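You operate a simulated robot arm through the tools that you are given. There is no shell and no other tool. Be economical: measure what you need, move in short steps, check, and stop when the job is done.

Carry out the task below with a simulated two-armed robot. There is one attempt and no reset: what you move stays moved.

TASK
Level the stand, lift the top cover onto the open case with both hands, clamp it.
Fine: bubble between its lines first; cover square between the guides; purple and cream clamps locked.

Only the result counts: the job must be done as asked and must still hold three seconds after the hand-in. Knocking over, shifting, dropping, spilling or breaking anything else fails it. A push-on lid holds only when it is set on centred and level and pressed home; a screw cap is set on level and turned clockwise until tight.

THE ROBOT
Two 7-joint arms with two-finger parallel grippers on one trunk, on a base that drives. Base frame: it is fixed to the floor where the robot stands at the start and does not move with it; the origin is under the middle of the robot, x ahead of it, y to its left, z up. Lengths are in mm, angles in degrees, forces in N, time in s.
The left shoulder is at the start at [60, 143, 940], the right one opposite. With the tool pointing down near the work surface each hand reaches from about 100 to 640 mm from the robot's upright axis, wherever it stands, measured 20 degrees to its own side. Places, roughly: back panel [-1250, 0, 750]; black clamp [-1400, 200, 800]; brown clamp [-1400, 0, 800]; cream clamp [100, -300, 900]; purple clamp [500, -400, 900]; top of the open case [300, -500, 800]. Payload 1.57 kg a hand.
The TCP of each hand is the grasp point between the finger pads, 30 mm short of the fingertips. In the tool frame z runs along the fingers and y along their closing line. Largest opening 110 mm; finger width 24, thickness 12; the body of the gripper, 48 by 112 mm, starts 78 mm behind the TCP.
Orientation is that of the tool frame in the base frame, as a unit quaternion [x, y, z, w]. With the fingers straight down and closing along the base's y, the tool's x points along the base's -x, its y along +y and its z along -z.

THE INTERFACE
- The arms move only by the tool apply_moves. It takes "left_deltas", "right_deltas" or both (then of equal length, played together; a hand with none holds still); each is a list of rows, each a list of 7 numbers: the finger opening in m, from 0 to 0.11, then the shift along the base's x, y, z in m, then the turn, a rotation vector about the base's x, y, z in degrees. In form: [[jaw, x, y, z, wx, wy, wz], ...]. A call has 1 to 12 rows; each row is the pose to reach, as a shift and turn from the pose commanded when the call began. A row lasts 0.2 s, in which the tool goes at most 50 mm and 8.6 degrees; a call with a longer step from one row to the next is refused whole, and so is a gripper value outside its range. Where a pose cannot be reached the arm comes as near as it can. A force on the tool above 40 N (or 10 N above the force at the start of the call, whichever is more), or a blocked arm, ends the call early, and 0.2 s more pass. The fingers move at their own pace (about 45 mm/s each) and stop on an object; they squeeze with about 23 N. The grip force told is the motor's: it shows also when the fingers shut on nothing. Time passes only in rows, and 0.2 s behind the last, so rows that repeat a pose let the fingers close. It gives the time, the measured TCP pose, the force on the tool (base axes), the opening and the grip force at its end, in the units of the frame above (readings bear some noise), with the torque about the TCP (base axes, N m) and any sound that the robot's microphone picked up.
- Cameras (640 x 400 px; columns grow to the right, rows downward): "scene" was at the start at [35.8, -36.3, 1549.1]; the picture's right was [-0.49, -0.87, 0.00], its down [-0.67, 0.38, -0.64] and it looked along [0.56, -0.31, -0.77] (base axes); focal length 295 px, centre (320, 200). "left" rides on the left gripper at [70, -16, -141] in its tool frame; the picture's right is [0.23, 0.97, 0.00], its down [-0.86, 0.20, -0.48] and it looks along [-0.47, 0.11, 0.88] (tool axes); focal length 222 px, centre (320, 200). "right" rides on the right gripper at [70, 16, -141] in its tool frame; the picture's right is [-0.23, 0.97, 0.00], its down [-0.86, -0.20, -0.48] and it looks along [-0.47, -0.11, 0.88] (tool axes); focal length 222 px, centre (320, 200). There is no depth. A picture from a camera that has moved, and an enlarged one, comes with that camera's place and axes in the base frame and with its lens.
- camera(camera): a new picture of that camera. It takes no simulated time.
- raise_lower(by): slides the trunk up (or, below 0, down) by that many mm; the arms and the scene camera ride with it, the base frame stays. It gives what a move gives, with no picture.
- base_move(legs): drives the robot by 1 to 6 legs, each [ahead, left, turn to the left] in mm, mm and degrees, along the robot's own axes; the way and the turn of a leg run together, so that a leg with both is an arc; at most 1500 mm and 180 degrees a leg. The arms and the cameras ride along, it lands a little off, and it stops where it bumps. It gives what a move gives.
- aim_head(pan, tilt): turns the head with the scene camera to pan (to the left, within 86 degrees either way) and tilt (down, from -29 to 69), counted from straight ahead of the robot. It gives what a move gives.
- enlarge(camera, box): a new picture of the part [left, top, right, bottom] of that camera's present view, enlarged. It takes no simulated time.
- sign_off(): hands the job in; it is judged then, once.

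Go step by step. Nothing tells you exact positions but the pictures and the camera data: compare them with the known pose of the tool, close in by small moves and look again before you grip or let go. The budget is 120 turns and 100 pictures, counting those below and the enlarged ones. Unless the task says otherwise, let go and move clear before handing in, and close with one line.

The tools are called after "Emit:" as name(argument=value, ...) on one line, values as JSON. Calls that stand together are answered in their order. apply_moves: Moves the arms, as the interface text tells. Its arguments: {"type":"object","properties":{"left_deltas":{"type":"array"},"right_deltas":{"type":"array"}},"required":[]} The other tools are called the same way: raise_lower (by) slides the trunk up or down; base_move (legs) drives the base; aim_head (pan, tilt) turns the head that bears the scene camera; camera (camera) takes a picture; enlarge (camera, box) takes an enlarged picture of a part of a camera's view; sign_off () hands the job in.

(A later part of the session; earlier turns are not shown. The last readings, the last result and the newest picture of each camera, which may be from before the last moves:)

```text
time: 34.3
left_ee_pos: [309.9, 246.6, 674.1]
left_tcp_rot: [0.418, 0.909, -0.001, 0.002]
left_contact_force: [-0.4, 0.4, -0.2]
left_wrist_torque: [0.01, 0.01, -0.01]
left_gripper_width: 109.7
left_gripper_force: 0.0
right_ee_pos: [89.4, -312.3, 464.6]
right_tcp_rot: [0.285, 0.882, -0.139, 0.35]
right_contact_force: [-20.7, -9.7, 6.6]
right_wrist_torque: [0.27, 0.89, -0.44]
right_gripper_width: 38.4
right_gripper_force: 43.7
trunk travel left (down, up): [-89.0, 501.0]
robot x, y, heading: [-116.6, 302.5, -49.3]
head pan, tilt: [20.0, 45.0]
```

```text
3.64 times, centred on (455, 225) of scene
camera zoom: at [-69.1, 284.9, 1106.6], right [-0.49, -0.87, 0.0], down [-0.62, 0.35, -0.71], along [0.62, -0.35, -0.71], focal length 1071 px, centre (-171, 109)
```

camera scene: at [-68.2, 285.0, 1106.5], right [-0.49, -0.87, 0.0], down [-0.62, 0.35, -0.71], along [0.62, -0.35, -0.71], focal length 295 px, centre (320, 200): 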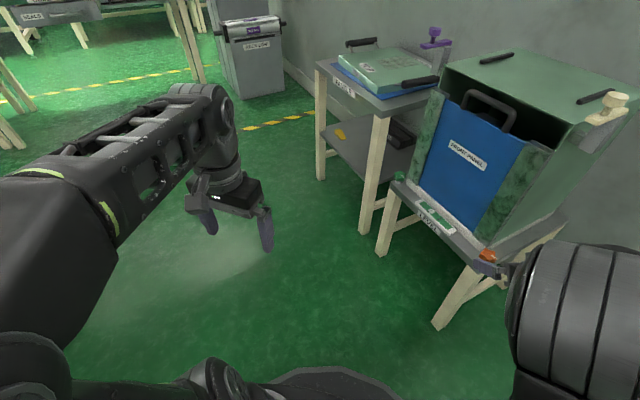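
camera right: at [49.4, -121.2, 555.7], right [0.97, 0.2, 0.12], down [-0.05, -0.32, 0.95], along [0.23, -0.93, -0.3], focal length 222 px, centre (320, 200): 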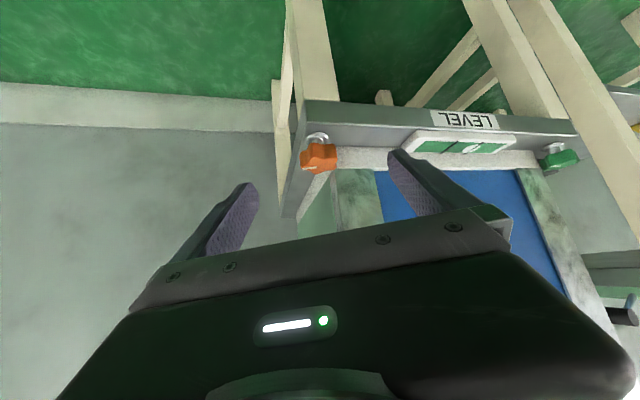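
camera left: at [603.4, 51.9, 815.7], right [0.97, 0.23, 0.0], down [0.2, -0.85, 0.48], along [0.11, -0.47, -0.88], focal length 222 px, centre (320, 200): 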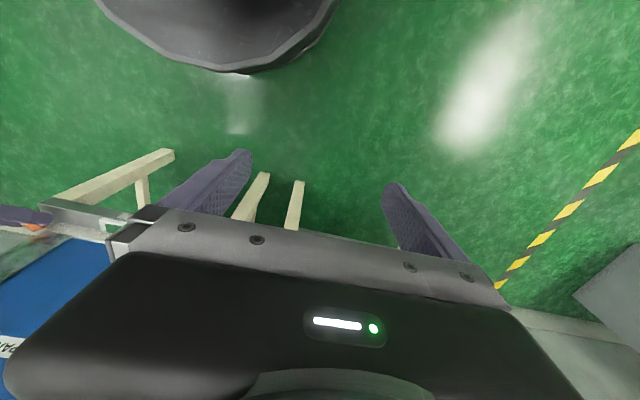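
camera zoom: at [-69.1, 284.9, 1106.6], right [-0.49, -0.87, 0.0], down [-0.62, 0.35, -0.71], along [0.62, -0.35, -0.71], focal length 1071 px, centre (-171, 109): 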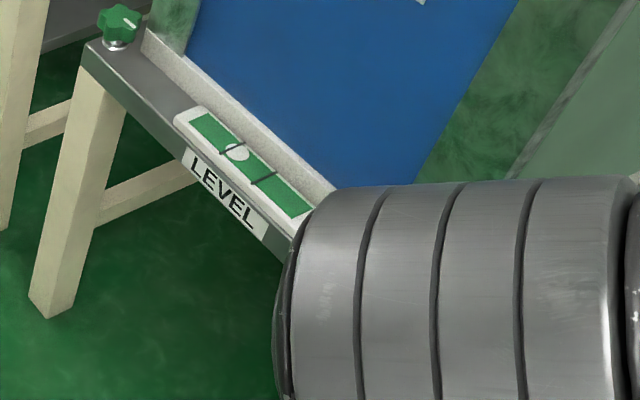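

The bubble is moving the right way, about 1 px per 8°. I'll open slightly, swing back around the knob, and regrip for another stroke.

Emit:
apply_moves(right_deltas=[[0.07, 0, 0, 0, 0, 0, 0], [0.07, 0, 0, 0, 0, 0, 0], [0.07, 0.001, 0.001, 0, 0, 0, -8.4], [0.07, 0.002, 0.002, 0, 0, 0, -16.8], [0.07, 0.003, 0.003, 0, 0, 0, -25.2], [0.07, 0.004, 0.0035, 0, 0, 0, -33.6], [0.07, 0.0052, 0.0035, 0, 0, 0, -42], [0.02, 0.0052, 0.0035, 0, 0, 0, -42], [0.02, 0.0052, 0.0035, 0, 0, 0, -42], [0.02, 0.0052, 0.0035, 0, 0, 0, -42]])

Emit:
apply_moves(right_deltas=[[0.02, -0.001, -0.001, 0, 0, 0, 8.4], [0.02, -0.002, -0.002, 0, 0, 0, 16.8], [0.02, -0.003, -0.003, 0, 0, 0, 25.2], [0.02, -0.004, -0.0035, 0, 0, 0, 33.6], [0.02, -0.0052, -0.0035, 0, 0, 0, 42], [0.02, -0.0052, -0.0035, 0, 0, 0, 42]])

Emit:
enlarge(camera="scene", box=[415, 190, 475, 235])

```text
time: 36.5
left_ee_pos: [311.9, 247.1, 673.8]
left_tcp_rot: [0.416, 0.909, 0.0, 0.001]
left_contact_force: [0.9, -0.1, -0.6]
left_wrist_torque: [-0.05, -0.03, -0.02]
left_gripper_width: 110.0
left_gripper_force: 0.1
right_ee_pos: [101.6, -306.0, 464.6]
right_tcp_rot: [0.579, 0.723, -0.251, 0.282]
right_contact_force: [12.5, 3.0, -4.5]
right_wrist_torque: [0.11, -0.49, 0.31]
right_gripper_width: 39.4
right_gripper_force: 23.5
trunk travel left (down, up): [-89.0, 501.0]
robot x, y, heading: [-115.8, 298.3, -49.3]
head pan, tilt: [20.0, 45.0]
```

```text
time: 37.9
left_ee_pos: [311.4, 245.4, 674.1]
left_tcp_rot: [0.418, 0.909, 0.0, 0.001]
left_contact_force: [0.9, -0.1, 0.3]
left_wrist_torque: [-0.02, -0.01, -0.01]
left_gripper_width: 110.0
left_gripper_force: 0.1
right_ee_pos: [89.1, -312.1, 463.8]
right_tcp_rot: [0.285, 0.881, -0.138, 0.352]
right_contact_force: [-10.7, -2.0, 3.0]
right_wrist_torque: [0.66, -0.02, -0.15]
right_gripper_width: 39.0
right_gripper_force: 43.8
trunk travel left (down, up): [-89.0, 501.0]
robot x, y, heading: [-119.6, 296.7, -49.3]
head pan, tilt: [20.0, 45.0]
```

```text
8.89 times, centred on (445, 212) of scene
camera zoom: at [-68.9, 284.8, 1106.5], right [-0.49, -0.87, 0.0], down [-0.62, 0.35, -0.71], along [0.62, -0.35, -0.71], focal length 2619 px, centre (-791, 89)
```

zoom: 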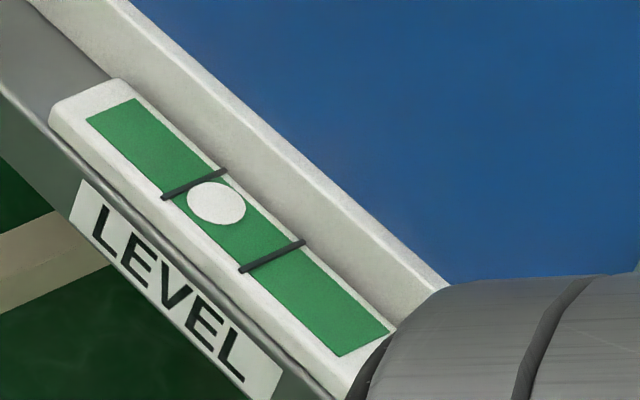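

The bubble is inside the lines but touching the left one. I'll do another stroke.

Emit:
apply_moves(right_deltas=[[0.07, 0, 0, 0, 0, 0, 0], [0.07, 0, 0, 0, 0, 0, 0], [0.07, 0.001, 0.001, 0, 0, 0, -8.4], [0.07, 0.002, 0.002, 0, 0, 0, -16.8], [0.07, 0.003, 0.003, 0, 0, 0, -25.2], [0.07, 0.004, 0.0035, 0, 0, 0, -33.6], [0.07, 0.0052, 0.0035, 0, 0, 0, -42], [0.02, 0.0052, 0.0035, 0, 0, 0, -42], [0.02, 0.0052, 0.0035, 0, 0, 0, -42], [0.02, 0.0052, 0.0035, 0, 0, 0, -42]])

Emit:
apply_moves(right_deltas=[[0.02, -0.001, -0.001, 0, 0, 0, 8.4], [0.02, -0.002, -0.002, 0, 0, 0, 16.8], [0.02, -0.003, -0.003, 0, 0, 0, 25.2], [0.02, -0.004, -0.0035, 0, 0, 0, 33.6], [0.02, -0.0052, -0.0035, 0, 0, 0, 42], [0.02, -0.0052, -0.0035, 0, 0, 0, 42]])

Emit:
enlarge(camera="scene", box=[415, 190, 475, 235])

```text
time: 40.1
left_ee_pos: [312.0, 246.5, 673.2]
left_tcp_rot: [0.416, 0.909, 0.0, 0.001]
left_contact_force: [-0.3, 0.1, 0.2]
left_wrist_torque: [-0.01, -0.02, -0.03]
left_gripper_width: 109.9
left_gripper_force: 0.2
right_ee_pos: [101.5, -306.7, 464.0]
right_tcp_rot: [0.579, 0.723, -0.251, 0.281]
right_contact_force: [14.8, 5.4, -5.7]
right_wrist_torque: [0.16, -0.54, 0.29]
right_gripper_width: 38.5
right_gripper_force: 22.9
trunk travel left (down, up): [-89.0, 501.0]
robot x, y, heading: [-115.6, 295.7, -49.1]
head pan, tilt: [20.0, 45.0]
```

```text
time: 41.5
left_ee_pos: [311.8, 245.9, 675.5]
left_tcp_rot: [0.417, 0.909, 0.0, 0.001]
left_contact_force: [0.2, -0.2, -0.5]
left_wrist_torque: [0.0, 0.01, -0.02]
left_gripper_width: 110.1
left_gripper_force: 0.1
right_ee_pos: [89.1, -312.3, 463.6]
right_tcp_rot: [0.286, 0.881, -0.139, 0.351]
right_contact_force: [-4.8, -10.3, -4.7]
right_wrist_torque: [1.05, 0.44, -0.22]
right_gripper_width: 37.8
right_gripper_force: 44.2
trunk travel left (down, up): [-89.0, 501.0]
robot x, y, heading: [-114.0, 300.5, -49.4]
head pan, tilt: [20.0, 45.0]
```

```text
8.89 times, centred on (445, 212) of scene
camera zoom: at [-68.3, 283.8, 1106.4], right [-0.49, -0.87, 0.0], down [-0.62, 0.35, -0.71], along [0.62, -0.35, -0.71], focal length 2619 px, centre (-791, 89)
```

zoom: 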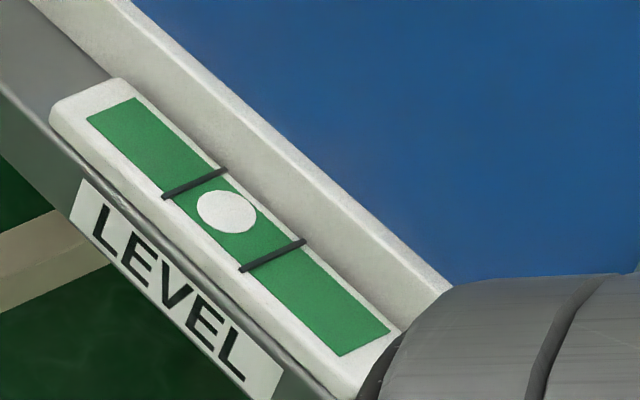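

The bubble is clear of the left line but slightly off middle. One more stroke should centre it.

Emit:
apply_moves(right_deltas=[[0.07, 0, 0, 0, 0, 0, 0], [0.07, 0, 0, 0, 0, 0, 0], [0.07, 0.001, 0.001, 0, 0, 0, -8.4], [0.07, 0.002, 0.002, 0, 0, 0, -16.8], [0.07, 0.003, 0.003, 0, 0, 0, -25.2], [0.07, 0.004, 0.0035, 0, 0, 0, -33.6], [0.07, 0.0045, 0.0035, 0, 0, 0, -36], [0.02, 0.0045, 0.0035, 0, 0, 0, -36], [0.02, 0.0045, 0.0035, 0, 0, 0, -36], [0.02, 0.0045, 0.0035, 0, 0, 0, -36]])

Emit:
apply_moves(right_deltas=[[0.02, -0.001, -0.001, 0, 0, 0, 8.4], [0.02, -0.002, -0.002, 0, 0, 0, 16.8], [0.02, -0.003, -0.003, 0, 0, 0, 25.2], [0.02, -0.004, -0.0035, 0, 0, 0, 33.6], [0.02, -0.0045, -0.0035, 0, 0, 0, 36], [0.02, -0.0045, -0.0035, 0, 0, 0, 36]])

Emit:
apply_moves(right_deltas=[[0.11, 0, 0, 0, 0, 0, 0], [0.11, 0, 0, 0, 0, 0, 0], [0.11, 0, 0, 0, 0, 0, 0], [0.11, 0, 0, 0, 0, 0, 0], [0.11, -0.015, 0.012, 0.02, 0, 0, 0], [0.11, -0.035, 0.026, 0.042, 0, 0, 0], [0.11, -0.065, 0.042, 0.06, 0, 0, 0], [0.11, -0.1, 0.062, 0.08, 0, 0, 0]])

Emit:
enlarge(camera="scene", box=[415, 190, 475, 235])

```text
time: 43.7
left_ee_pos: [312.5, 247.0, 674.7]
left_tcp_rot: [0.416, 0.909, 0.0, 0.0]
left_contact_force: [-0.2, -0.8, 0.0]
left_wrist_torque: [0.01, 0.02, 0.03]
left_gripper_width: 110.0
left_gripper_force: 0.1
right_ee_pos: [99.8, -305.9, 465.1]
right_tcp_rot: [0.541, 0.752, -0.236, 0.295]
right_contact_force: [9.5, 5.2, -2.3]
right_wrist_torque: [0.25, -0.45, 0.22]
right_gripper_width: 37.7
right_gripper_force: 21.9
trunk travel left (down, up): [-89.0, 501.0]
robot x, y, heading: [-117.4, 304.6, -49.4]
head pan, tilt: [20.0, 45.0]
```

```text
time: 45.1
left_ee_pos: [310.2, 244.2, 674.0]
left_tcp_rot: [0.417, 0.909, 0.001, 0.0]
left_contact_force: [0.4, 0.1, -0.5]
left_wrist_torque: [0.0, -0.01, -0.01]
left_gripper_width: 110.0
left_gripper_force: 0.1
right_ee_pos: [88.2, -312.6, 464.0]
right_tcp_rot: [0.286, 0.881, -0.138, 0.35]
right_contact_force: [-15.1, -2.8, 4.3]
right_wrist_torque: [0.89, -0.26, -0.23]
right_gripper_width: 37.6
right_gripper_force: 43.4
trunk travel left (down, up): [-89.0, 501.0]
robot x, y, heading: [-116.7, 303.3, -49.4]
head pan, tilt: [20.0, 45.0]
```

```text
time: 46.9
left_ee_pos: [311.8, 246.5, 673.8]
left_tcp_rot: [0.416, 0.909, 0.0, 0.0]
left_contact_force: [0.3, -0.6, 0.1]
left_wrist_torque: [-0.01, 0.03, 0.03]
left_gripper_width: 110.2
left_gripper_force: 0.0
right_ee_pos: [-7.2, -246.1, 542.1]
right_tcp_rot: [0.283, 0.882, -0.135, 0.352]
right_contact_force: [-0.5, 0.5, 0.0]
right_wrist_torque: [0.0, -0.05, 0.02]
right_gripper_width: 109.9
right_gripper_force: 0.1
trunk travel left (down, up): [-89.0, 501.0]
robot x, y, heading: [-117.5, 300.9, -49.1]
head pan, tilt: [20.0, 45.0]
```

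```text
8.89 times, centred on (445, 212) of scene
camera zoom: at [-67.8, 285.0, 1106.4], right [-0.49, -0.87, 0.0], down [-0.62, 0.35, -0.71], along [0.62, -0.35, -0.71], focal length 2619 px, centre (-791, 89)
```

zoom: 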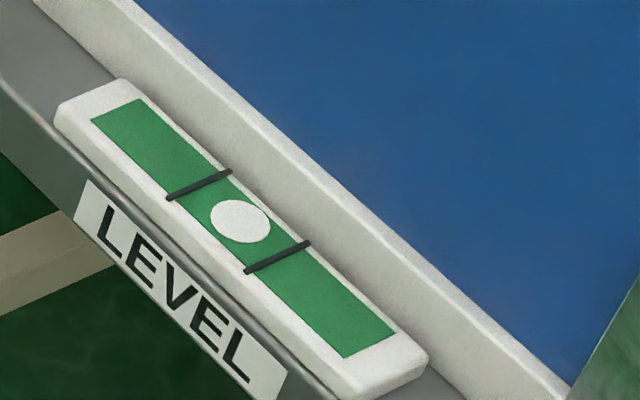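

The bubble is centred between the lines. Next is the cover: it is about 325×266 mm, centred near (824, -509), yawed about -7.5°, with handles on both x ends. I'll straighten and retract the right hand, then raise the trunk.

Emit:
apply_moves(right_deltas=[[0.11, -0.006, 0.021, 0.013, 4.5, 6, 0], [0.11, -0.011, 0.042, 0.027, 9, 12, 0], [0.11, -0.017, 0.062, 0.04, 13.5, 18, 0], [0.11, -0.023, 0.083, 0.054, 18, 24, 0], [0.11, -0.029, 0.104, 0.067, 22.5, 30, 0], [0.11, -0.035, 0.125, 0.081, 27, 36, 0], [0.11, -0.046, 0.15, 0.108, 27, 36, 0]])

Emit:
raise_lower(by=330)

```text
time: 48.5
left_ee_pos: [311.3, 246.6, 673.9]
left_tcp_rot: [0.416, 0.91, 0.0, 0.0]
left_contact_force: [0.3, -0.2, -0.5]
left_wrist_torque: [0.02, -0.03, 0.0]
left_gripper_width: 110.0
left_gripper_force: 0.0
right_ee_pos: [-54.6, -97.8, 651.1]
right_tcp_rot: [0.302, 0.953, -0.011, -0.01]
right_contact_force: [-0.1, 0.5, -0.8]
right_wrist_torque: [0.02, 0.02, -0.02]
right_gripper_width: 110.0
right_gripper_force: 0.0
trunk travel left (down, up): [-89.0, 501.0]
robot x, y, heading: [-118.7, 300.0, -49.3]
head pan, tilt: [20.0, 45.0]
```

```text
time: 51.8
left_ee_pos: [312.3, 246.4, 1004.7]
left_tcp_rot: [0.417, 0.909, 0.0, 0.001]
left_contact_force: [-0.6, -0.6, -1.1]
left_wrist_torque: [0.04, -0.02, -0.01]
left_gripper_width: 109.9
left_gripper_force: 0.1
right_ee_pos: [-55.1, -97.6, 981.0]
right_tcp_rot: [0.301, 0.953, -0.01, -0.01]
right_contact_force: [-0.8, 0.3, 0.4]
right_wrist_torque: [-0.01, -0.03, 0.02]
right_gripper_width: 110.1
right_gripper_force: 0.1
trunk travel left (down, up): [-419.0, 171.0]
robot x, y, heading: [-115.8, 302.5, -49.2]
head pan, tilt: [20.0, 45.0]
```

Both hands are high and clear. I'll drive to face the panel table.

Emit:
base_move(legs=[[0, 0, -48.3], [0, 1038, 0], [170, 0, 0]])

Emit:
aim_head(pan=0, tilt=55)

Emit:
camera(camera="scene")

```text
time: 60.4
left_ee_pos: [1133.4, -365.1, 1003.7]
left_tcp_rot: [0.752, 0.659, -0.001, 0.001]
left_contact_force: [0.0, 0.4, -0.2]
left_wrist_torque: [-0.01, 0.01, -0.03]
left_gripper_width: 110.0
left_gripper_force: 0.0
right_ee_pos: [632.8, -318.1, 981.8]
right_tcp_rot: [0.666, 0.746, -0.005, -0.013]
right_contact_force: [-0.3, -0.4, -0.3]
right_wrist_torque: [0.01, -0.01, 0.0]
right_gripper_width: 110.1
right_gripper_force: 0.2
trunk travel left (down, up): [-419.0, 171.0]
robot x, y, heading: [885.4, -6.3, -97.8]
head pan, tilt: [20.0, 45.0]
```

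```text
time: 61.2
left_ee_pos: [1132.3, -363.2, 1004.1]
left_tcp_rot: [0.752, 0.659, -0.001, 0.001]
left_contact_force: [0.8, -0.5, 0.2]
left_wrist_torque: [-0.01, -0.02, 0.01]
left_gripper_width: 110.0
left_gripper_force: 0.1
right_ee_pos: [633.2, -319.9, 981.2]
right_tcp_rot: [0.666, 0.746, -0.005, -0.013]
right_contact_force: [0.3, 0.4, -0.2]
right_wrist_torque: [0.01, 0.02, -0.02]
right_gripper_width: 110.0
right_gripper_force: 0.1
trunk travel left (down, up): [-419.0, 171.0]
robot x, y, heading: [891.8, -5.3, -97.6]
head pan, tilt: [0.0, 55.0]
```

```text
58 pictures are left
camera scene: at [881.8, -45.6, 1423.1], right [-0.99, 0.13, 0.0], down [0.11, 0.81, -0.57], along [-0.08, -0.57, -0.82], focal length 295 px, centre (320, 200)
```

scene: 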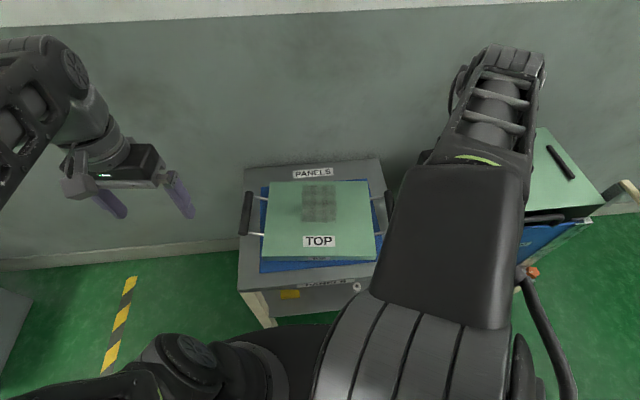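

The cover appears square to the robot now. I'll enlarge it.

Emit:
enlarge(camera="scene", box=[230, 150, 410, 300])

Emit:
camera(camera="right")

Emit:
camera(camera="left")

```text
2.67 times, centred on (320, 225) of scene
camera zoom: at [881.8, -45.6, 1423.1], right [-0.99, 0.13, 0.0], down [0.11, 0.81, -0.57], along [-0.08, -0.57, -0.82], focal length 786 px, centre (320, 133)
```

zoom: 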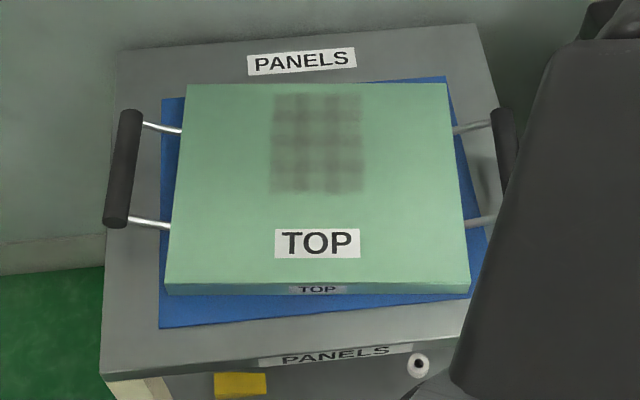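

```text
56 pictures are left
camera right: at [645.1, -247.7, 1122.5], right [0.99, -0.11, -0.03], down [-0.09, -0.88, 0.47], along [-0.08, -0.47, -0.88], focal length 222 px, centre (320, 200)
```

right: 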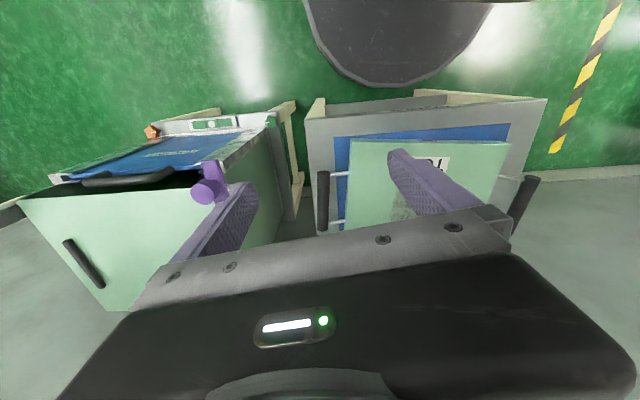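

```text
55 pictures are left
camera left: at [1126.5, -291.6, 1145.7], right [1.0, 0.1, 0.0], down [0.08, -0.87, 0.48], along [0.05, -0.48, -0.88], focal length 222 px, centre (320, 200)
```

left: 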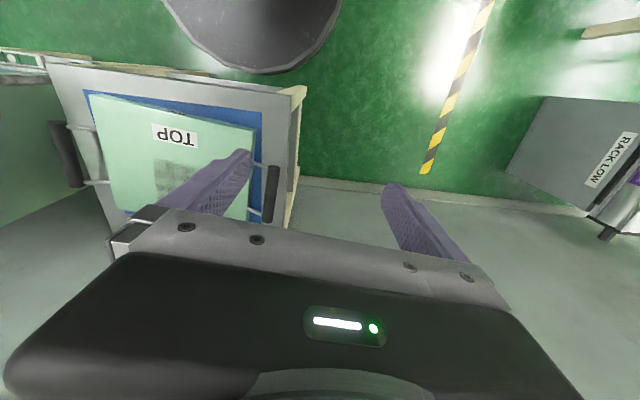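

Handle bars are at about (1035, -533, 695) on the left and (612, -480, 695) on the right. I'll bring both hands over them at z≈800 with the jaws at 70 mm.

Emit:
apply_moves(left_deltas=[[0.09, -0.016, -0.028, -0.034, 0, 0, 0], [0.07, -0.032, -0.057, -0.068, 0, 0, 0], [0.07, -0.049, -0.085, -0.102, 0, 0, 0], [0.07, -0.065, -0.113, -0.136, 0, 0, 0], [0.07, -0.081, -0.142, -0.17, 0, 0, 0], [0.07, -0.097, -0.17, -0.204, 0, 0, 0], [0.07, -0.097, -0.17, -0.204, 0, 0, 0]], right_deltas=[[0.09, -0.003, -0.027, -0.03, -0.1, -0.2, -2.3], [0.07, -0.007, -0.053, -0.06, -0.2, -0.5, -4.7], [0.07, -0.01, -0.08, -0.09, -0.3, -0.7, -7], [0.07, -0.014, -0.107, -0.12, -0.4, -1, -9.3], [0.07, -0.017, -0.133, -0.15, -0.5, -1.2, -11.7], [0.07, -0.021, -0.16, -0.181, -0.6, -1.5, -14], [0.07, -0.021, -0.16, -0.181, -0.6, -1.5, -14]])

Emit:
camera(camera="right")

Emit:
camera(camera="left")

```text
time: 62.8
left_ee_pos: [1035.2, -532.8, 799.1]
left_tcp_rot: [0.752, 0.659, 0.0, 0.001]
left_contact_force: [-0.7, 0.0, 0.1]
left_wrist_torque: [0.01, 0.02, 0.0]
left_gripper_width: 69.9
left_gripper_force: 0.1
right_ee_pos: [611.4, -478.8, 801.4]
right_tcp_rot: [0.752, 0.66, 0.002, 0.0]
right_contact_force: [0.3, -0.1, 0.2]
right_wrist_torque: [0.0, 0.03, -0.03]
right_gripper_width: 70.2
right_gripper_force: 0.0
trunk travel left (down, up): [-419.0, 171.0]
robot x, y, heading: [888.3, -3.6, -97.6]
head pan, tilt: [0.0, 55.0]
```

```text
54 pictures are left
camera right: at [636.6, -410.3, 941.7], right [0.94, -0.35, 0.0], down [-0.31, -0.82, 0.48], along [-0.17, -0.45, -0.88], focal length 222 px, centre (320, 200)
```

right: 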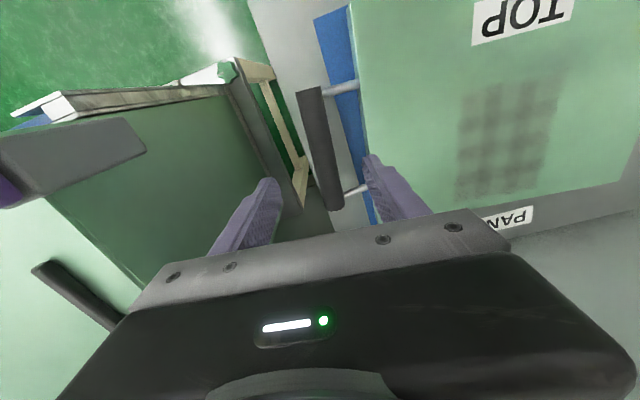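

```text
53 pictures are left
camera left: at [1028.6, -461.7, 941.4], right [1.0, 0.1, 0.0], down [0.08, -0.87, 0.48], along [0.05, -0.48, -0.88], focal length 222 px, centre (320, 200)
```

left: 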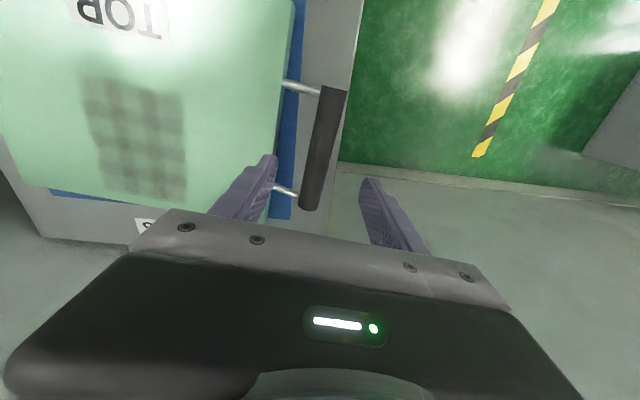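

Both bars line up between the fingers (right needs +4 mm in x). Descending to bar height and closing both grippers.

Emit:
apply_moves(left_deltas=[[0.07, 0.001, -0.003, -0.04, 0, 0, 0], [0.07, 0.001, -0.003, -0.08, 0, 0, 0], [0.07, 0.001, -0.003, -0.102, 0, 0, 0]], right_deltas=[[0.07, 0.004, 0.002, -0.04, 0, 0, 0], [0.07, 0.004, 0.002, -0.08, 0, 0, 0], [0.07, 0.004, 0.002, -0.104, 0, 0, 0]])

Emit:
apply_moves(left_deltas=[[0.01, 0, 0, 0, 0, 0, 0], [0.01, 0, 0, 0, 0, 0, 0], [0.01, 0, 0, 0, 0, 0, 0], [0.01, 0, 0, 0, 0, 0, 0]], right_deltas=[[0.01, 0, 0, 0, 0, 0, 0], [0.01, 0, 0, 0, 0, 0, 0], [0.01, 0, 0, 0, 0, 0, 0], [0.01, 0, 0, 0, 0, 0, 0]])

Emit:
camera(camera="right")

Emit:
camera(camera="left")

```text
time: 63.6
left_ee_pos: [1037.3, -536.1, 697.5]
left_tcp_rot: [0.753, 0.659, -0.001, 0.0]
left_contact_force: [-1.0, 0.3, -0.1]
left_wrist_torque: [-0.03, 0.02, -0.02]
left_gripper_width: 70.1
left_gripper_force: 0.1
right_ee_pos: [616.9, -476.9, 696.2]
right_tcp_rot: [0.752, 0.66, 0.001, 0.0]
right_contact_force: [0.6, 0.0, 1.4]
right_wrist_torque: [-0.02, -0.01, -0.02]
right_gripper_width: 69.7
right_gripper_force: 0.1
trunk travel left (down, up): [-419.0, 171.0]
robot x, y, heading: [890.5, -7.2, -97.8]
head pan, tilt: [0.0, 55.0]
```

```text
time: 64.6
left_ee_pos: [1036.0, -535.8, 697.7]
left_tcp_rot: [0.752, 0.659, -0.001, 0.001]
left_contact_force: [-2.9, -1.8, 0.2]
left_wrist_torque: [0.1, 0.08, 0.34]
left_gripper_width: 26.8
left_gripper_force: 22.9
right_ee_pos: [615.4, -475.8, 697.2]
right_tcp_rot: [0.751, 0.66, 0.001, -0.001]
right_contact_force: [-6.3, 2.3, 3.2]
right_wrist_torque: [-0.14, 0.1, 0.15]
right_gripper_width: 26.8
right_gripper_force: 23.2
trunk travel left (down, up): [-419.0, 171.0]
robot x, y, heading: [885.8, -5.8, -97.9]
head pan, tilt: [0.0, 55.0]
```

```text
52 pictures are left
camera right: at [640.2, -408.6, 837.4], right [0.94, -0.35, 0.0], down [-0.31, -0.82, 0.48], along [-0.17, -0.45, -0.88], focal length 222 px, centre (320, 200)
```

right: 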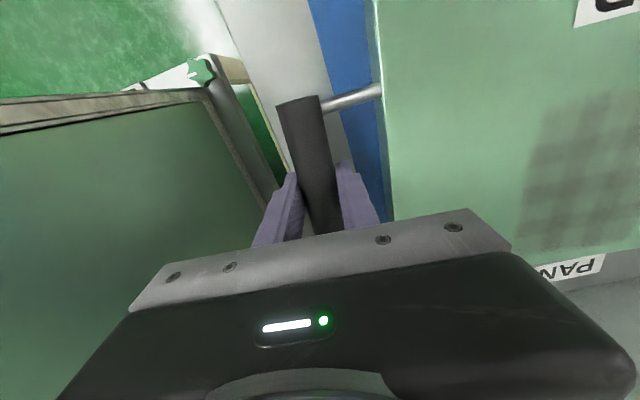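

```text
51 pictures are left
camera left: at [1029.8, -464.6, 839.7], right [1.0, 0.1, 0.0], down [0.08, -0.87, 0.48], along [0.05, -0.48, -0.88], focal length 222 px, centre (320, 200)
```

left: 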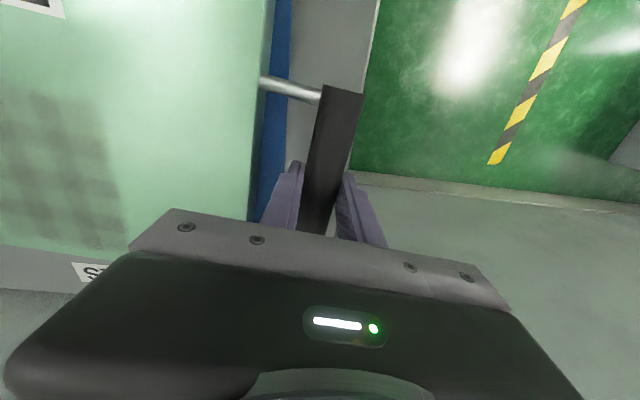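

Both handles are gripped (26.8 mm). I'll lift slowly 30 mm with both hands and check.

Emit:
apply_moves(left_deltas=[[0.01, 0, 0, 0.005, 0, 0, 0], [0.01, 0, 0, 0.012, 0, 0, 0], [0.01, 0, 0, 0.02, 0, 0, 0], [0.01, 0, 0, 0.03, 0, 0, 0], [0.01, 0, 0, 0.04, 0, 0, 0], [0.01, 0, 0, 0.04, 0, 0, 0]], right_deltas=[[0.01, 0, 0, 0.005, 0, 0, 0], [0.01, 0, 0, 0.012, 0, 0, 0], [0.01, 0, 0, 0.02, 0, 0, 0], [0.01, 0, 0, 0.03, 0, 0, 0], [0.01, 0, 0, 0.04, 0, 0, 0], [0.01, 0, 0, 0.04, 0, 0, 0]])

Emit:
camera(camera="scene")

```text
time: 66.0
left_ee_pos: [1036.9, -535.9, 738.7]
left_tcp_rot: [0.752, 0.659, 0.0, -0.001]
left_contact_force: [4.4, -1.2, -5.4]
left_wrist_torque: [-0.11, -0.06, 0.23]
left_gripper_width: 26.9
left_gripper_force: 23.0
right_ee_pos: [616.1, -475.7, 738.5]
right_tcp_rot: [0.752, 0.659, 0.0, 0.0]
right_contact_force: [-4.3, 1.8, -5.2]
right_wrist_torque: [0.13, 0.01, 0.09]
right_gripper_width: 26.5
right_gripper_force: 22.7
trunk travel left (down, up): [-419.0, 171.0]
robot x, y, heading: [886.6, -3.6, -97.5]
head pan, tilt: [0.0, 55.0]
```

```text
50 pictures are left
camera scene: at [881.6, -46.6, 1423.0], right [-0.99, 0.13, 0.0], down [0.11, 0.81, -0.57], along [-0.08, -0.57, -0.82], focal length 295 px, centre (320, 200)
```

scene: 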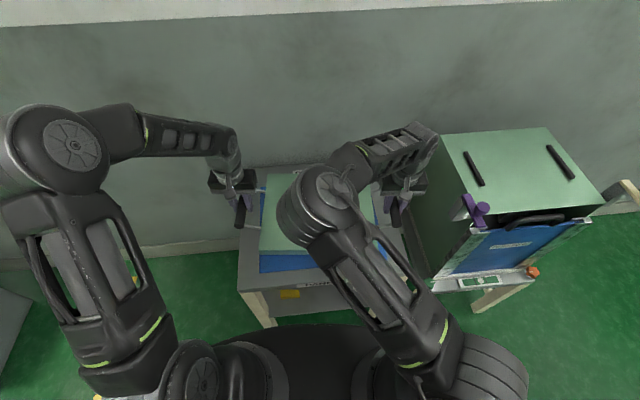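

The cover is up and level, about 11 N in all, and the blue panel stayed put. I'll raise the arms and trunk to clear the clamps, and zoom on the case guides for their exact place.

Emit:
enlarge(camera="scene", box=[420, 110, 640, 250])

Emit:
apply_moves(left_deltas=[[0.01, 0, 0, 0.015, 0, 0, 0], [0.01, 0, 0, 0.03, 0, 0, 0], [0.01, 0, 0, 0.045, 0, 0, 0], [0.01, 0, 0, 0.06, 0, 0, 0], [0.01, 0, 0, 0.075, 0, 0, 0], [0.01, 0, 0, 0.075, 0, 0, 0]], right_deltas=[[0.01, 0, 0, 0.015, 0, 0, 0], [0.01, 0, 0, 0.03, 0, 0, 0], [0.01, 0, 0, 0.045, 0, 0, 0], [0.01, 0, 0, 0.06, 0, 0, 0], [0.01, 0, 0, 0.075, 0, 0, 0], [0.01, 0, 0, 0.075, 0, 0, 0]])

Emit:
raise_lower(by=168)

Emit:
camera(camera="scene")

```text
2.86 times, centred on (530, 180) of scene
camera zoom: at [881.6, -46.6, 1423.0], right [-0.99, 0.13, 0.0], down [0.11, 0.81, -0.57], along [-0.08, -0.57, -0.82], focal length 842 px, centre (-280, 257)
```

zoom: 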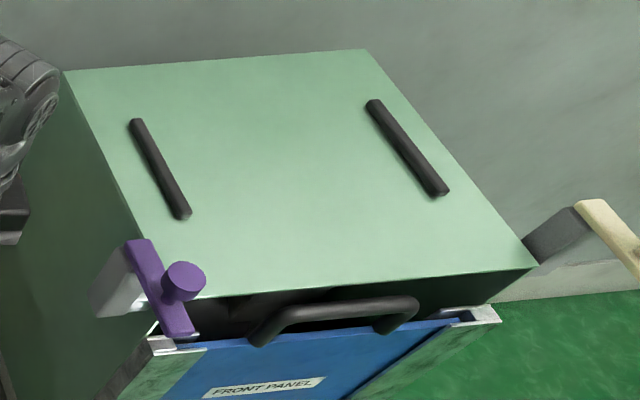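

```text
time: 67.4
left_ee_pos: [1037.1, -536.0, 813.8]
left_tcp_rot: [0.752, 0.659, -0.001, 0.0]
left_contact_force: [6.2, -2.6, -5.7]
left_wrist_torque: [0.0, -0.04, 0.38]
left_gripper_width: 26.5
left_gripper_force: 23.2
right_ee_pos: [616.2, -477.4, 812.3]
right_tcp_rot: [0.752, 0.659, 0.001, -0.001]
right_contact_force: [-7.0, 2.7, -5.2]
right_wrist_torque: [0.02, -0.01, 0.3]
right_gripper_width: 26.4
right_gripper_force: 23.4
trunk travel left (down, up): [-419.0, 171.0]
robot x, y, heading: [889.0, -3.5, -97.8]
head pan, tilt: [0.0, 55.0]
```

```text
time: 69.3
left_ee_pos: [1037.3, -535.7, 981.4]
left_tcp_rot: [0.752, 0.659, -0.001, 0.0]
left_contact_force: [10.3, -2.2, -5.0]
left_wrist_torque: [0.02, -0.02, 0.33]
left_gripper_width: 26.7
left_gripper_force: 22.9
right_ee_pos: [615.9, -476.2, 978.9]
right_tcp_rot: [0.752, 0.66, 0.0, -0.001]
right_contact_force: [-10.1, 3.7, -6.4]
right_wrist_torque: [0.06, 0.07, 0.25]
right_gripper_width: 26.8
right_gripper_force: 23.1
trunk travel left (down, up): [-587.0, 3.0]
robot x, y, heading: [885.2, -6.4, -97.8]
head pan, tilt: [0.0, 55.0]
```

```text
48 pictures are left
camera scene: at [881.6, -46.9, 1590.9], right [-0.99, 0.13, 0.0], down [0.11, 0.81, -0.57], along [-0.08, -0.57, -0.82], focal length 295 px, centre (320, 200)
```

scene: 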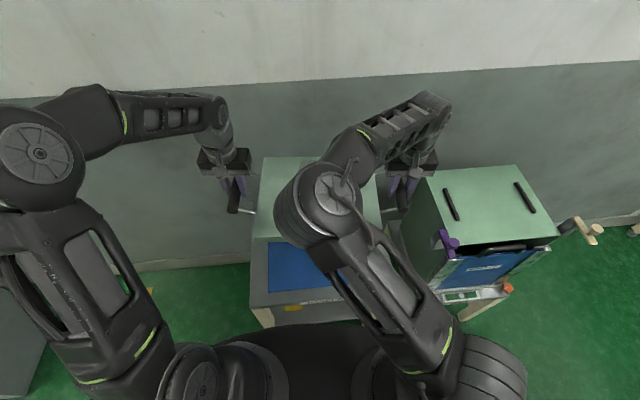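

The cover is about 25–30 mm above clamp-top height. The guides' centre is about (283, -505) with case yaw about -1.4°. I'll turn 6.3° and slide right, stopping near the case to check.

Emit:
base_move(legs=[[0, 0, 6.3], [0, -599, 0]])

Emit:
camera(camera="scene")

Emit:
camera(camera="right")

Emit:
camera(camera="left")

```text
time: 73.2
left_ee_pos: [500.2, -503.9, 981.2]
left_tcp_rot: [0.712, 0.702, 0.001, 0.001]
left_contact_force: [14.8, -1.3, -5.7]
left_wrist_torque: [0.0, -0.09, 0.34]
left_gripper_width: 26.8
left_gripper_force: 23.3
right_ee_pos: [74.7, -493.8, 979.5]
right_tcp_rot: [0.711, 0.703, 0.001, 0.0]
right_contact_force: [-15.9, 2.1, -4.5]
right_wrist_torque: [0.03, -0.04, 0.22]
right_gripper_width: 26.6
right_gripper_force: 22.5
trunk travel left (down, up): [-587.0, 3.0]
robot x, y, heading: [290.4, 6.5, -90.9]
head pan, tilt: [0.0, 55.0]
```

```text
47 pictures are left
camera scene: at [287.6, -35.5, 1591.0], right [-1.0, 0.02, 0.0], down [0.01, 0.82, -0.57], along [-0.01, -0.57, -0.82], focal length 295 px, centre (320, 200)
```

scene: 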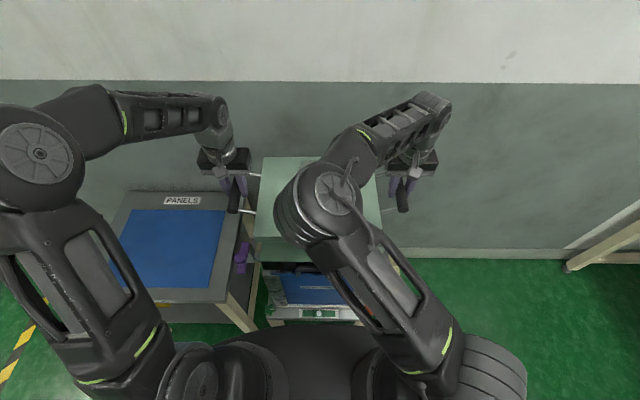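

```text
46 pictures are left
camera right: at [91.5, -424.4, 1120.1], right [0.97, -0.24, 0.0], down [-0.21, -0.85, 0.48], along [-0.11, -0.46, -0.88], focal length 222 px, centre (320, 200)
```

right: 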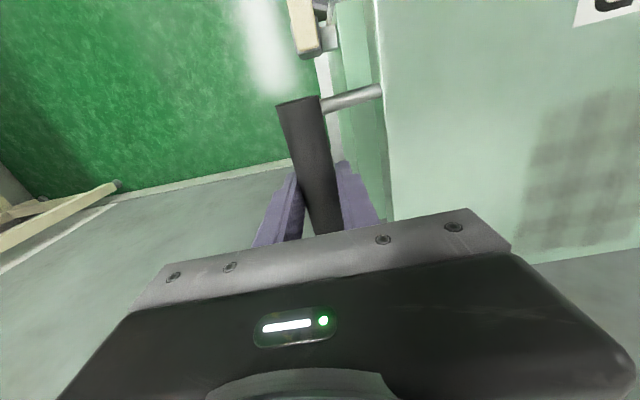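

```text
45 pictures are left
camera left: at [484.8, -433.5, 1122.4], right [0.98, 0.21, 0.0], down [0.19, -0.86, 0.48], along [0.1, -0.47, -0.88], focal length 222 px, centre (320, 200)
```

left: 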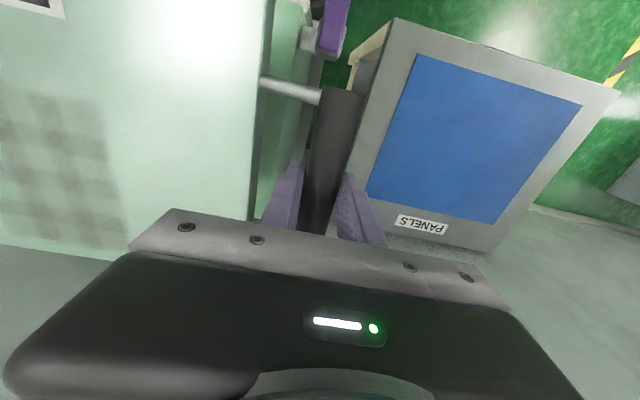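

The cover is over the case at about (287, -499), yaw -1.4°. I'll shift it -4/-6 mm, relax the squeeze between the hands, lower 75 mm, and compare edges.

Emit:
apply_moves(left_deltas=[[0.01, -0.001, -0.003, 0, 0, 0, 0], [0.01, -0.003, -0.006, 0, 0, 0, 0], [0.01, -0.003, -0.006, 0, 0, 0, 0]], right_deltas=[[0.01, -0.003, -0.003, 0, 0, 0, 0], [0.01, -0.006, -0.006, 0, 0, 0, 0], [0.01, -0.006, -0.006, 0, 0, 0, 0]])

Emit:
raise_lower(by=-75)

Emit:
camera(camera="right")

Emit:
camera(camera="left")

Emit:
enlarge(camera="scene", box=[220, 150, 420, 320])

```text
time: 74.0
left_ee_pos: [496.5, -508.7, 980.1]
left_tcp_rot: [0.713, 0.701, -0.002, 0.001]
left_contact_force: [-13.5, -0.5, -5.0]
left_wrist_torque: [0.07, 0.11, 0.44]
left_gripper_width: 26.6
left_gripper_force: 23.6
right_ee_pos: [70.9, -500.3, 980.6]
right_tcp_rot: [0.711, 0.703, 0.003, 0.0]
right_contact_force: [13.9, 0.1, -5.3]
right_wrist_torque: [-0.03, -0.03, 0.06]
right_gripper_width: 26.8
right_gripper_force: 22.9
trunk travel left (down, up): [-587.0, 3.0]
robot x, y, heading: [288.1, 2.3, -90.9]
head pan, tilt: [0.0, 55.0]
```

```text
time: 75.2
left_ee_pos: [496.3, -509.3, 906.3]
left_tcp_rot: [0.713, 0.701, -0.001, 0.0]
left_contact_force: [-25.0, -1.4, -5.8]
left_wrist_torque: [0.04, 0.07, 0.22]
left_gripper_width: 26.8
left_gripper_force: 23.1
right_ee_pos: [70.0, -500.9, 903.8]
right_tcp_rot: [0.711, 0.704, 0.004, 0.0]
right_contact_force: [24.6, -0.2, -4.7]
right_wrist_torque: [0.02, -0.12, 0.13]
right_gripper_width: 26.8
right_gripper_force: 23.0
trunk travel left (down, up): [-512.0, 78.0]
robot x, y, heading: [289.9, 7.4, -90.9]
head pan, tilt: [0.0, 55.0]
```

```text
44 pictures are left
camera right: at [86.7, -430.2, 1045.4], right [0.97, -0.24, 0.0], down [-0.21, -0.85, 0.48], along [-0.11, -0.46, -0.88], focal length 222 px, centre (320, 200)
```

right: 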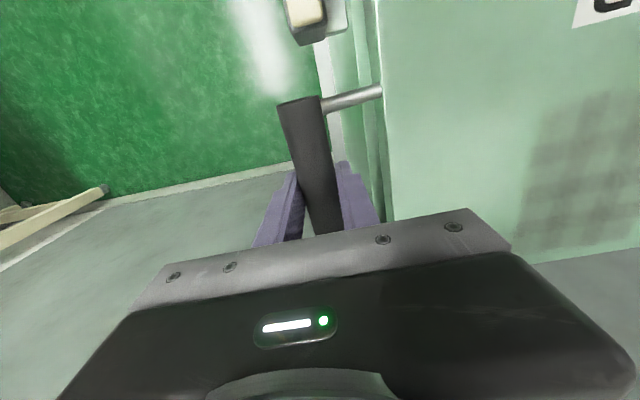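

```text
43 pictures are left
camera left: at [481.2, -439.4, 1047.4], right [0.98, 0.21, 0.0], down [0.19, -0.86, 0.48], along [0.1, -0.47, -0.88], focal length 222 px, centre (320, 200)
```

left: 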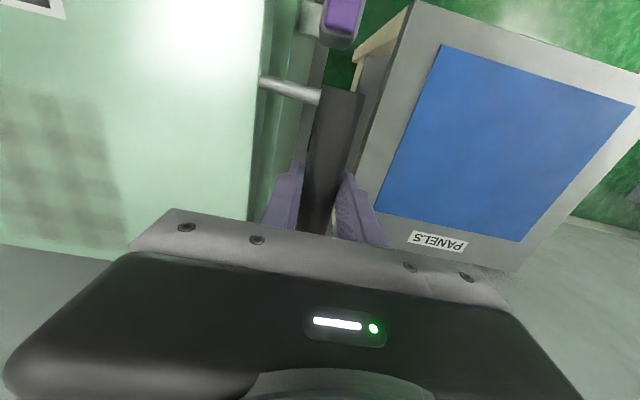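

```text
2.35 times, centred on (320, 235) of scene
camera zoom: at [288.3, -35.3, 1516.1], right [-1.0, 0.02, 0.0], down [0.01, 0.82, -0.57], along [-0.01, -0.57, -0.82], focal length 693 px, centre (320, 118)
```

zoom: 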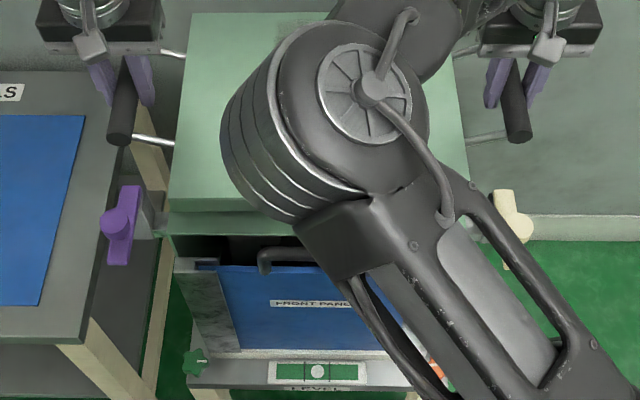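

The hands are now pulling slightly apart, so I'll ease them back 1.3 mm each. Then I'll zoom on the cover-to-case edges on both sides.

Emit:
apply_moves(left_deltas=[[0.01, -0.0012, 0, 0, 0, 0, 0], [0.01, -0.0012, 0, 0, 0, 0, 0]], right_deltas=[[0.01, 0.0012, 0, 0, 0, 0, 0], [0.01, 0.0012, 0, 0, 0, 0, 0]])

Emit:
enlarge(camera="right", box=[300, 0, 420, 220])

Emit:
enlarge(camera="left", box=[230, 0, 350, 220])

```text
time: 75.8
left_ee_pos: [495.9, -509.0, 905.4]
left_tcp_rot: [0.712, 0.702, -0.001, -0.001]
left_contact_force: [-21.1, -1.7, -4.5]
left_wrist_torque: [0.02, 0.13, 0.25]
left_gripper_width: 26.8
left_gripper_force: 23.0
right_ee_pos: [69.3, -499.9, 904.8]
right_tcp_rot: [0.712, 0.702, 0.002, -0.001]
right_contact_force: [19.8, 0.9, -5.1]
right_wrist_torque: [0.07, -0.13, 0.16]
right_gripper_width: 26.7
right_gripper_force: 22.9
trunk travel left (down, up): [-512.0, 78.0]
robot x, y, heading: [289.4, 5.5, -91.1]
head pan, tilt: [0.0, 55.0]
```

```text
1.82 times, centred on (360, 110) of right
camera zoom: at [87.1, -430.5, 1045.2], right [0.97, -0.24, 0.0], down [-0.21, -0.85, 0.48], along [-0.11, -0.46, -0.88], focal length 404 px, centre (247, 364)
```

zoom: 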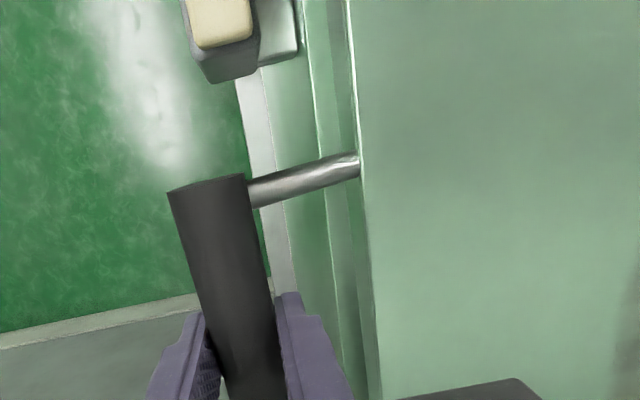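

```text
1.82 times, centred on (290, 110) of left
camera zoom: at [480.8, -439.8, 1047.2], right [0.98, 0.21, 0.0], down [0.19, -0.86, 0.48], along [0.1, -0.47, -0.88], focal length 404 px, centre (374, 364)
```

zoom: 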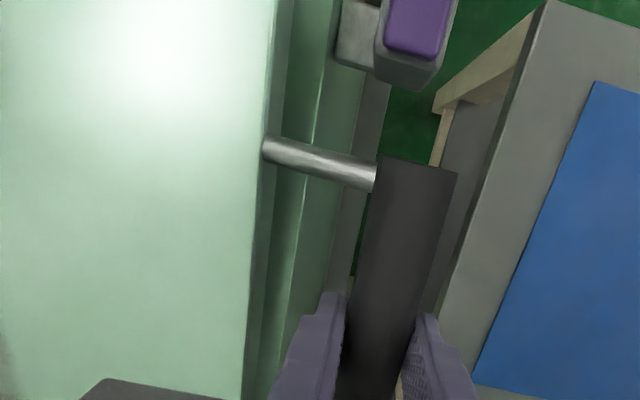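

The case spans x 121–446 and the cover 128–440, so it is centred within about 1 mm, with the y margins even as well. I'll trim slightly and lower gently by 20 mm.

Emit:
apply_moves(left_deltas=[[0.01, -0.002, -0.002, 0, 0, 0, 0], [0.01, -0.0025, -0.002, -0.004, 0, 0, 0], [0.01, -0.0025, -0.002, -0.008, 0, 0, 0], [0.01, -0.0025, -0.002, -0.012, 0, 0, 0], [0.01, -0.0025, -0.002, -0.016, 0, 0, 0], [0.01, -0.0025, -0.002, -0.02, 0, 0, 0], [0.01, -0.0025, -0.002, -0.02, 0, 0, 0]], right_deltas=[[0.01, 0, -0.002, 0, 0, 0, 0], [0.01, 0, -0.002, -0.004, 0, 0, 0], [0.01, 0, -0.002, -0.008, 0, 0, 0], [0.01, 0, -0.002, -0.012, 0, 0, 0], [0.01, 0, -0.002, -0.016, 0, 0, 0], [0.01, 0, -0.002, -0.02, 0, 0, 0], [0.01, 0, -0.002, -0.02, 0, 0, 0]])

Emit:
enlarge(camera="scene", box=[220, 150, 420, 320])

```text
time: 77.4
left_ee_pos: [494.2, -511.8, 886.8]
left_tcp_rot: [0.712, 0.702, 0.001, 0.0]
left_contact_force: [0.0, -1.6, -4.9]
left_wrist_torque: [0.13, 0.03, 0.3]
left_gripper_width: 27.0
left_gripper_force: 23.3
right_ee_pos: [69.2, -502.2, 884.1]
right_tcp_rot: [0.712, 0.703, 0.001, 0.0]
right_contact_force: [-0.4, 1.5, -5.5]
right_wrist_torque: [-0.04, -0.04, 0.25]
right_gripper_width: 26.6
right_gripper_force: 22.8
trunk travel left (down, up): [-512.0, 78.0]
robot x, y, heading: [289.2, 6.8, -90.8]
head pan, tilt: [0.0, 55.0]
```

```text
2.35 times, centred on (320, 235) of scene
camera zoom: at [288.3, -35.5, 1516.0], right [-1.0, 0.02, 0.0], down [0.01, 0.82, -0.57], along [-0.01, -0.57, -0.82], focal length 693 px, centre (320, 118)
```

zoom: 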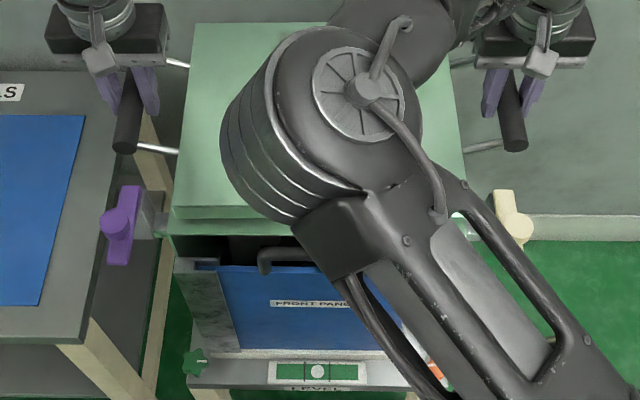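

The internal force is now zero. I'll continue down until contact.

Emit:
apply_moves(left_deltas=[[0.01, 0, 0, -0.003, 0, 0, 0], [0.01, 0, 0, -0.006, 0, 0, 0], [0.01, 0, 0, -0.009, 0, 0, 0], [0.01, 0, 0, -0.012, 0, 0, 0], [0.01, 0, 0, -0.012, 0, 0, 0]], right_deltas=[[0.01, 0, 0, -0.003, 0, 0, 0], [0.01, 0, 0, -0.006, 0, 0, 0], [0.01, 0, 0, -0.009, 0, 0, 0], [0.01, 0, 0, -0.012, 0, 0, 0], [0.01, 0, 0, -0.012, 0, 0, 0]])

Emit:
enlarge(camera="right", box=[300, 0, 420, 220])

Emit:
enlarge(camera="left", box=[230, 0, 350, 220])

```text
time: 78.6
left_ee_pos: [494.2, -511.2, 874.0]
left_tcp_rot: [0.712, 0.702, -0.001, 0.001]
left_contact_force: [12.2, -1.7, 7.0]
left_wrist_torque: [0.59, -0.11, 0.06]
left_gripper_width: 26.6
left_gripper_force: 23.1
right_ee_pos: [69.2, -501.0, 873.3]
right_tcp_rot: [0.712, 0.702, 0.0, 0.0]
right_contact_force: [-12.0, -0.8, -4.1]
right_wrist_torque: [0.11, 0.01, -0.02]
right_gripper_width: 26.7
right_gripper_force: 22.9
trunk travel left (down, up): [-512.0, 78.0]
robot x, y, heading: [291.3, 5.8, -90.9]
head pan, tilt: [0.0, 55.0]
```

```text
1.82 times, centred on (360, 110) of right
camera zoom: at [86.4, -431.4, 1013.7], right [0.97, -0.24, 0.0], down [-0.21, -0.85, 0.48], along [-0.12, -0.46, -0.88], focal length 404 px, centre (247, 364)
```

zoom: 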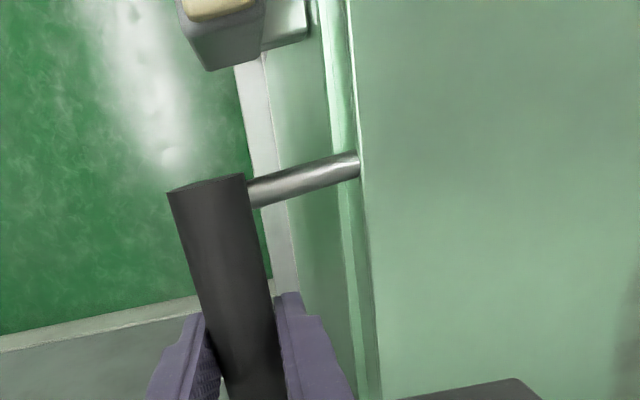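

```text
1.82 times, centred on (290, 110) of left
camera zoom: at [479.1, -441.5, 1015.9], right [0.98, 0.21, 0.0], down [0.19, -0.86, 0.48], along [0.1, -0.47, -0.88], focal length 404 px, centre (374, 364)
```

zoom: 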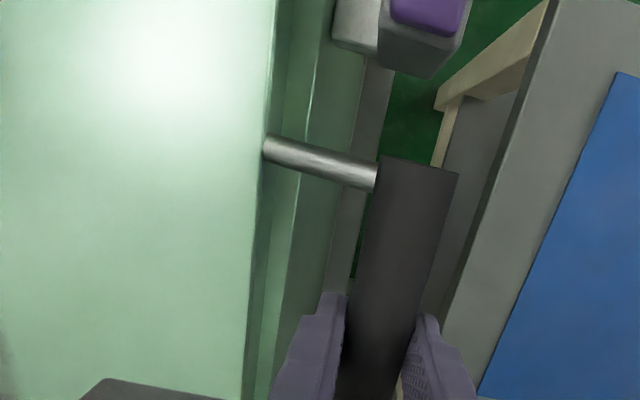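

Contact is just starting on the left side. I'll look at the front edge to see how the cover sits relative to the case top.

Emit:
enlarge(camera="scene", box=[255, 205, 335, 255])

```text
8.00 times, centred on (295, 230) of scene
camera zoom: at [288.0, -34.8, 1516.3], right [-1.0, 0.02, 0.0], down [0.01, 0.82, -0.57], along [-0.01, -0.57, -0.82], focal length 2357 px, centre (520, -40)
```

zoom: 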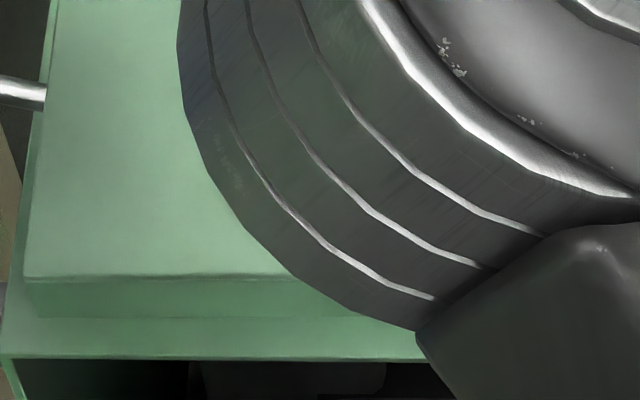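

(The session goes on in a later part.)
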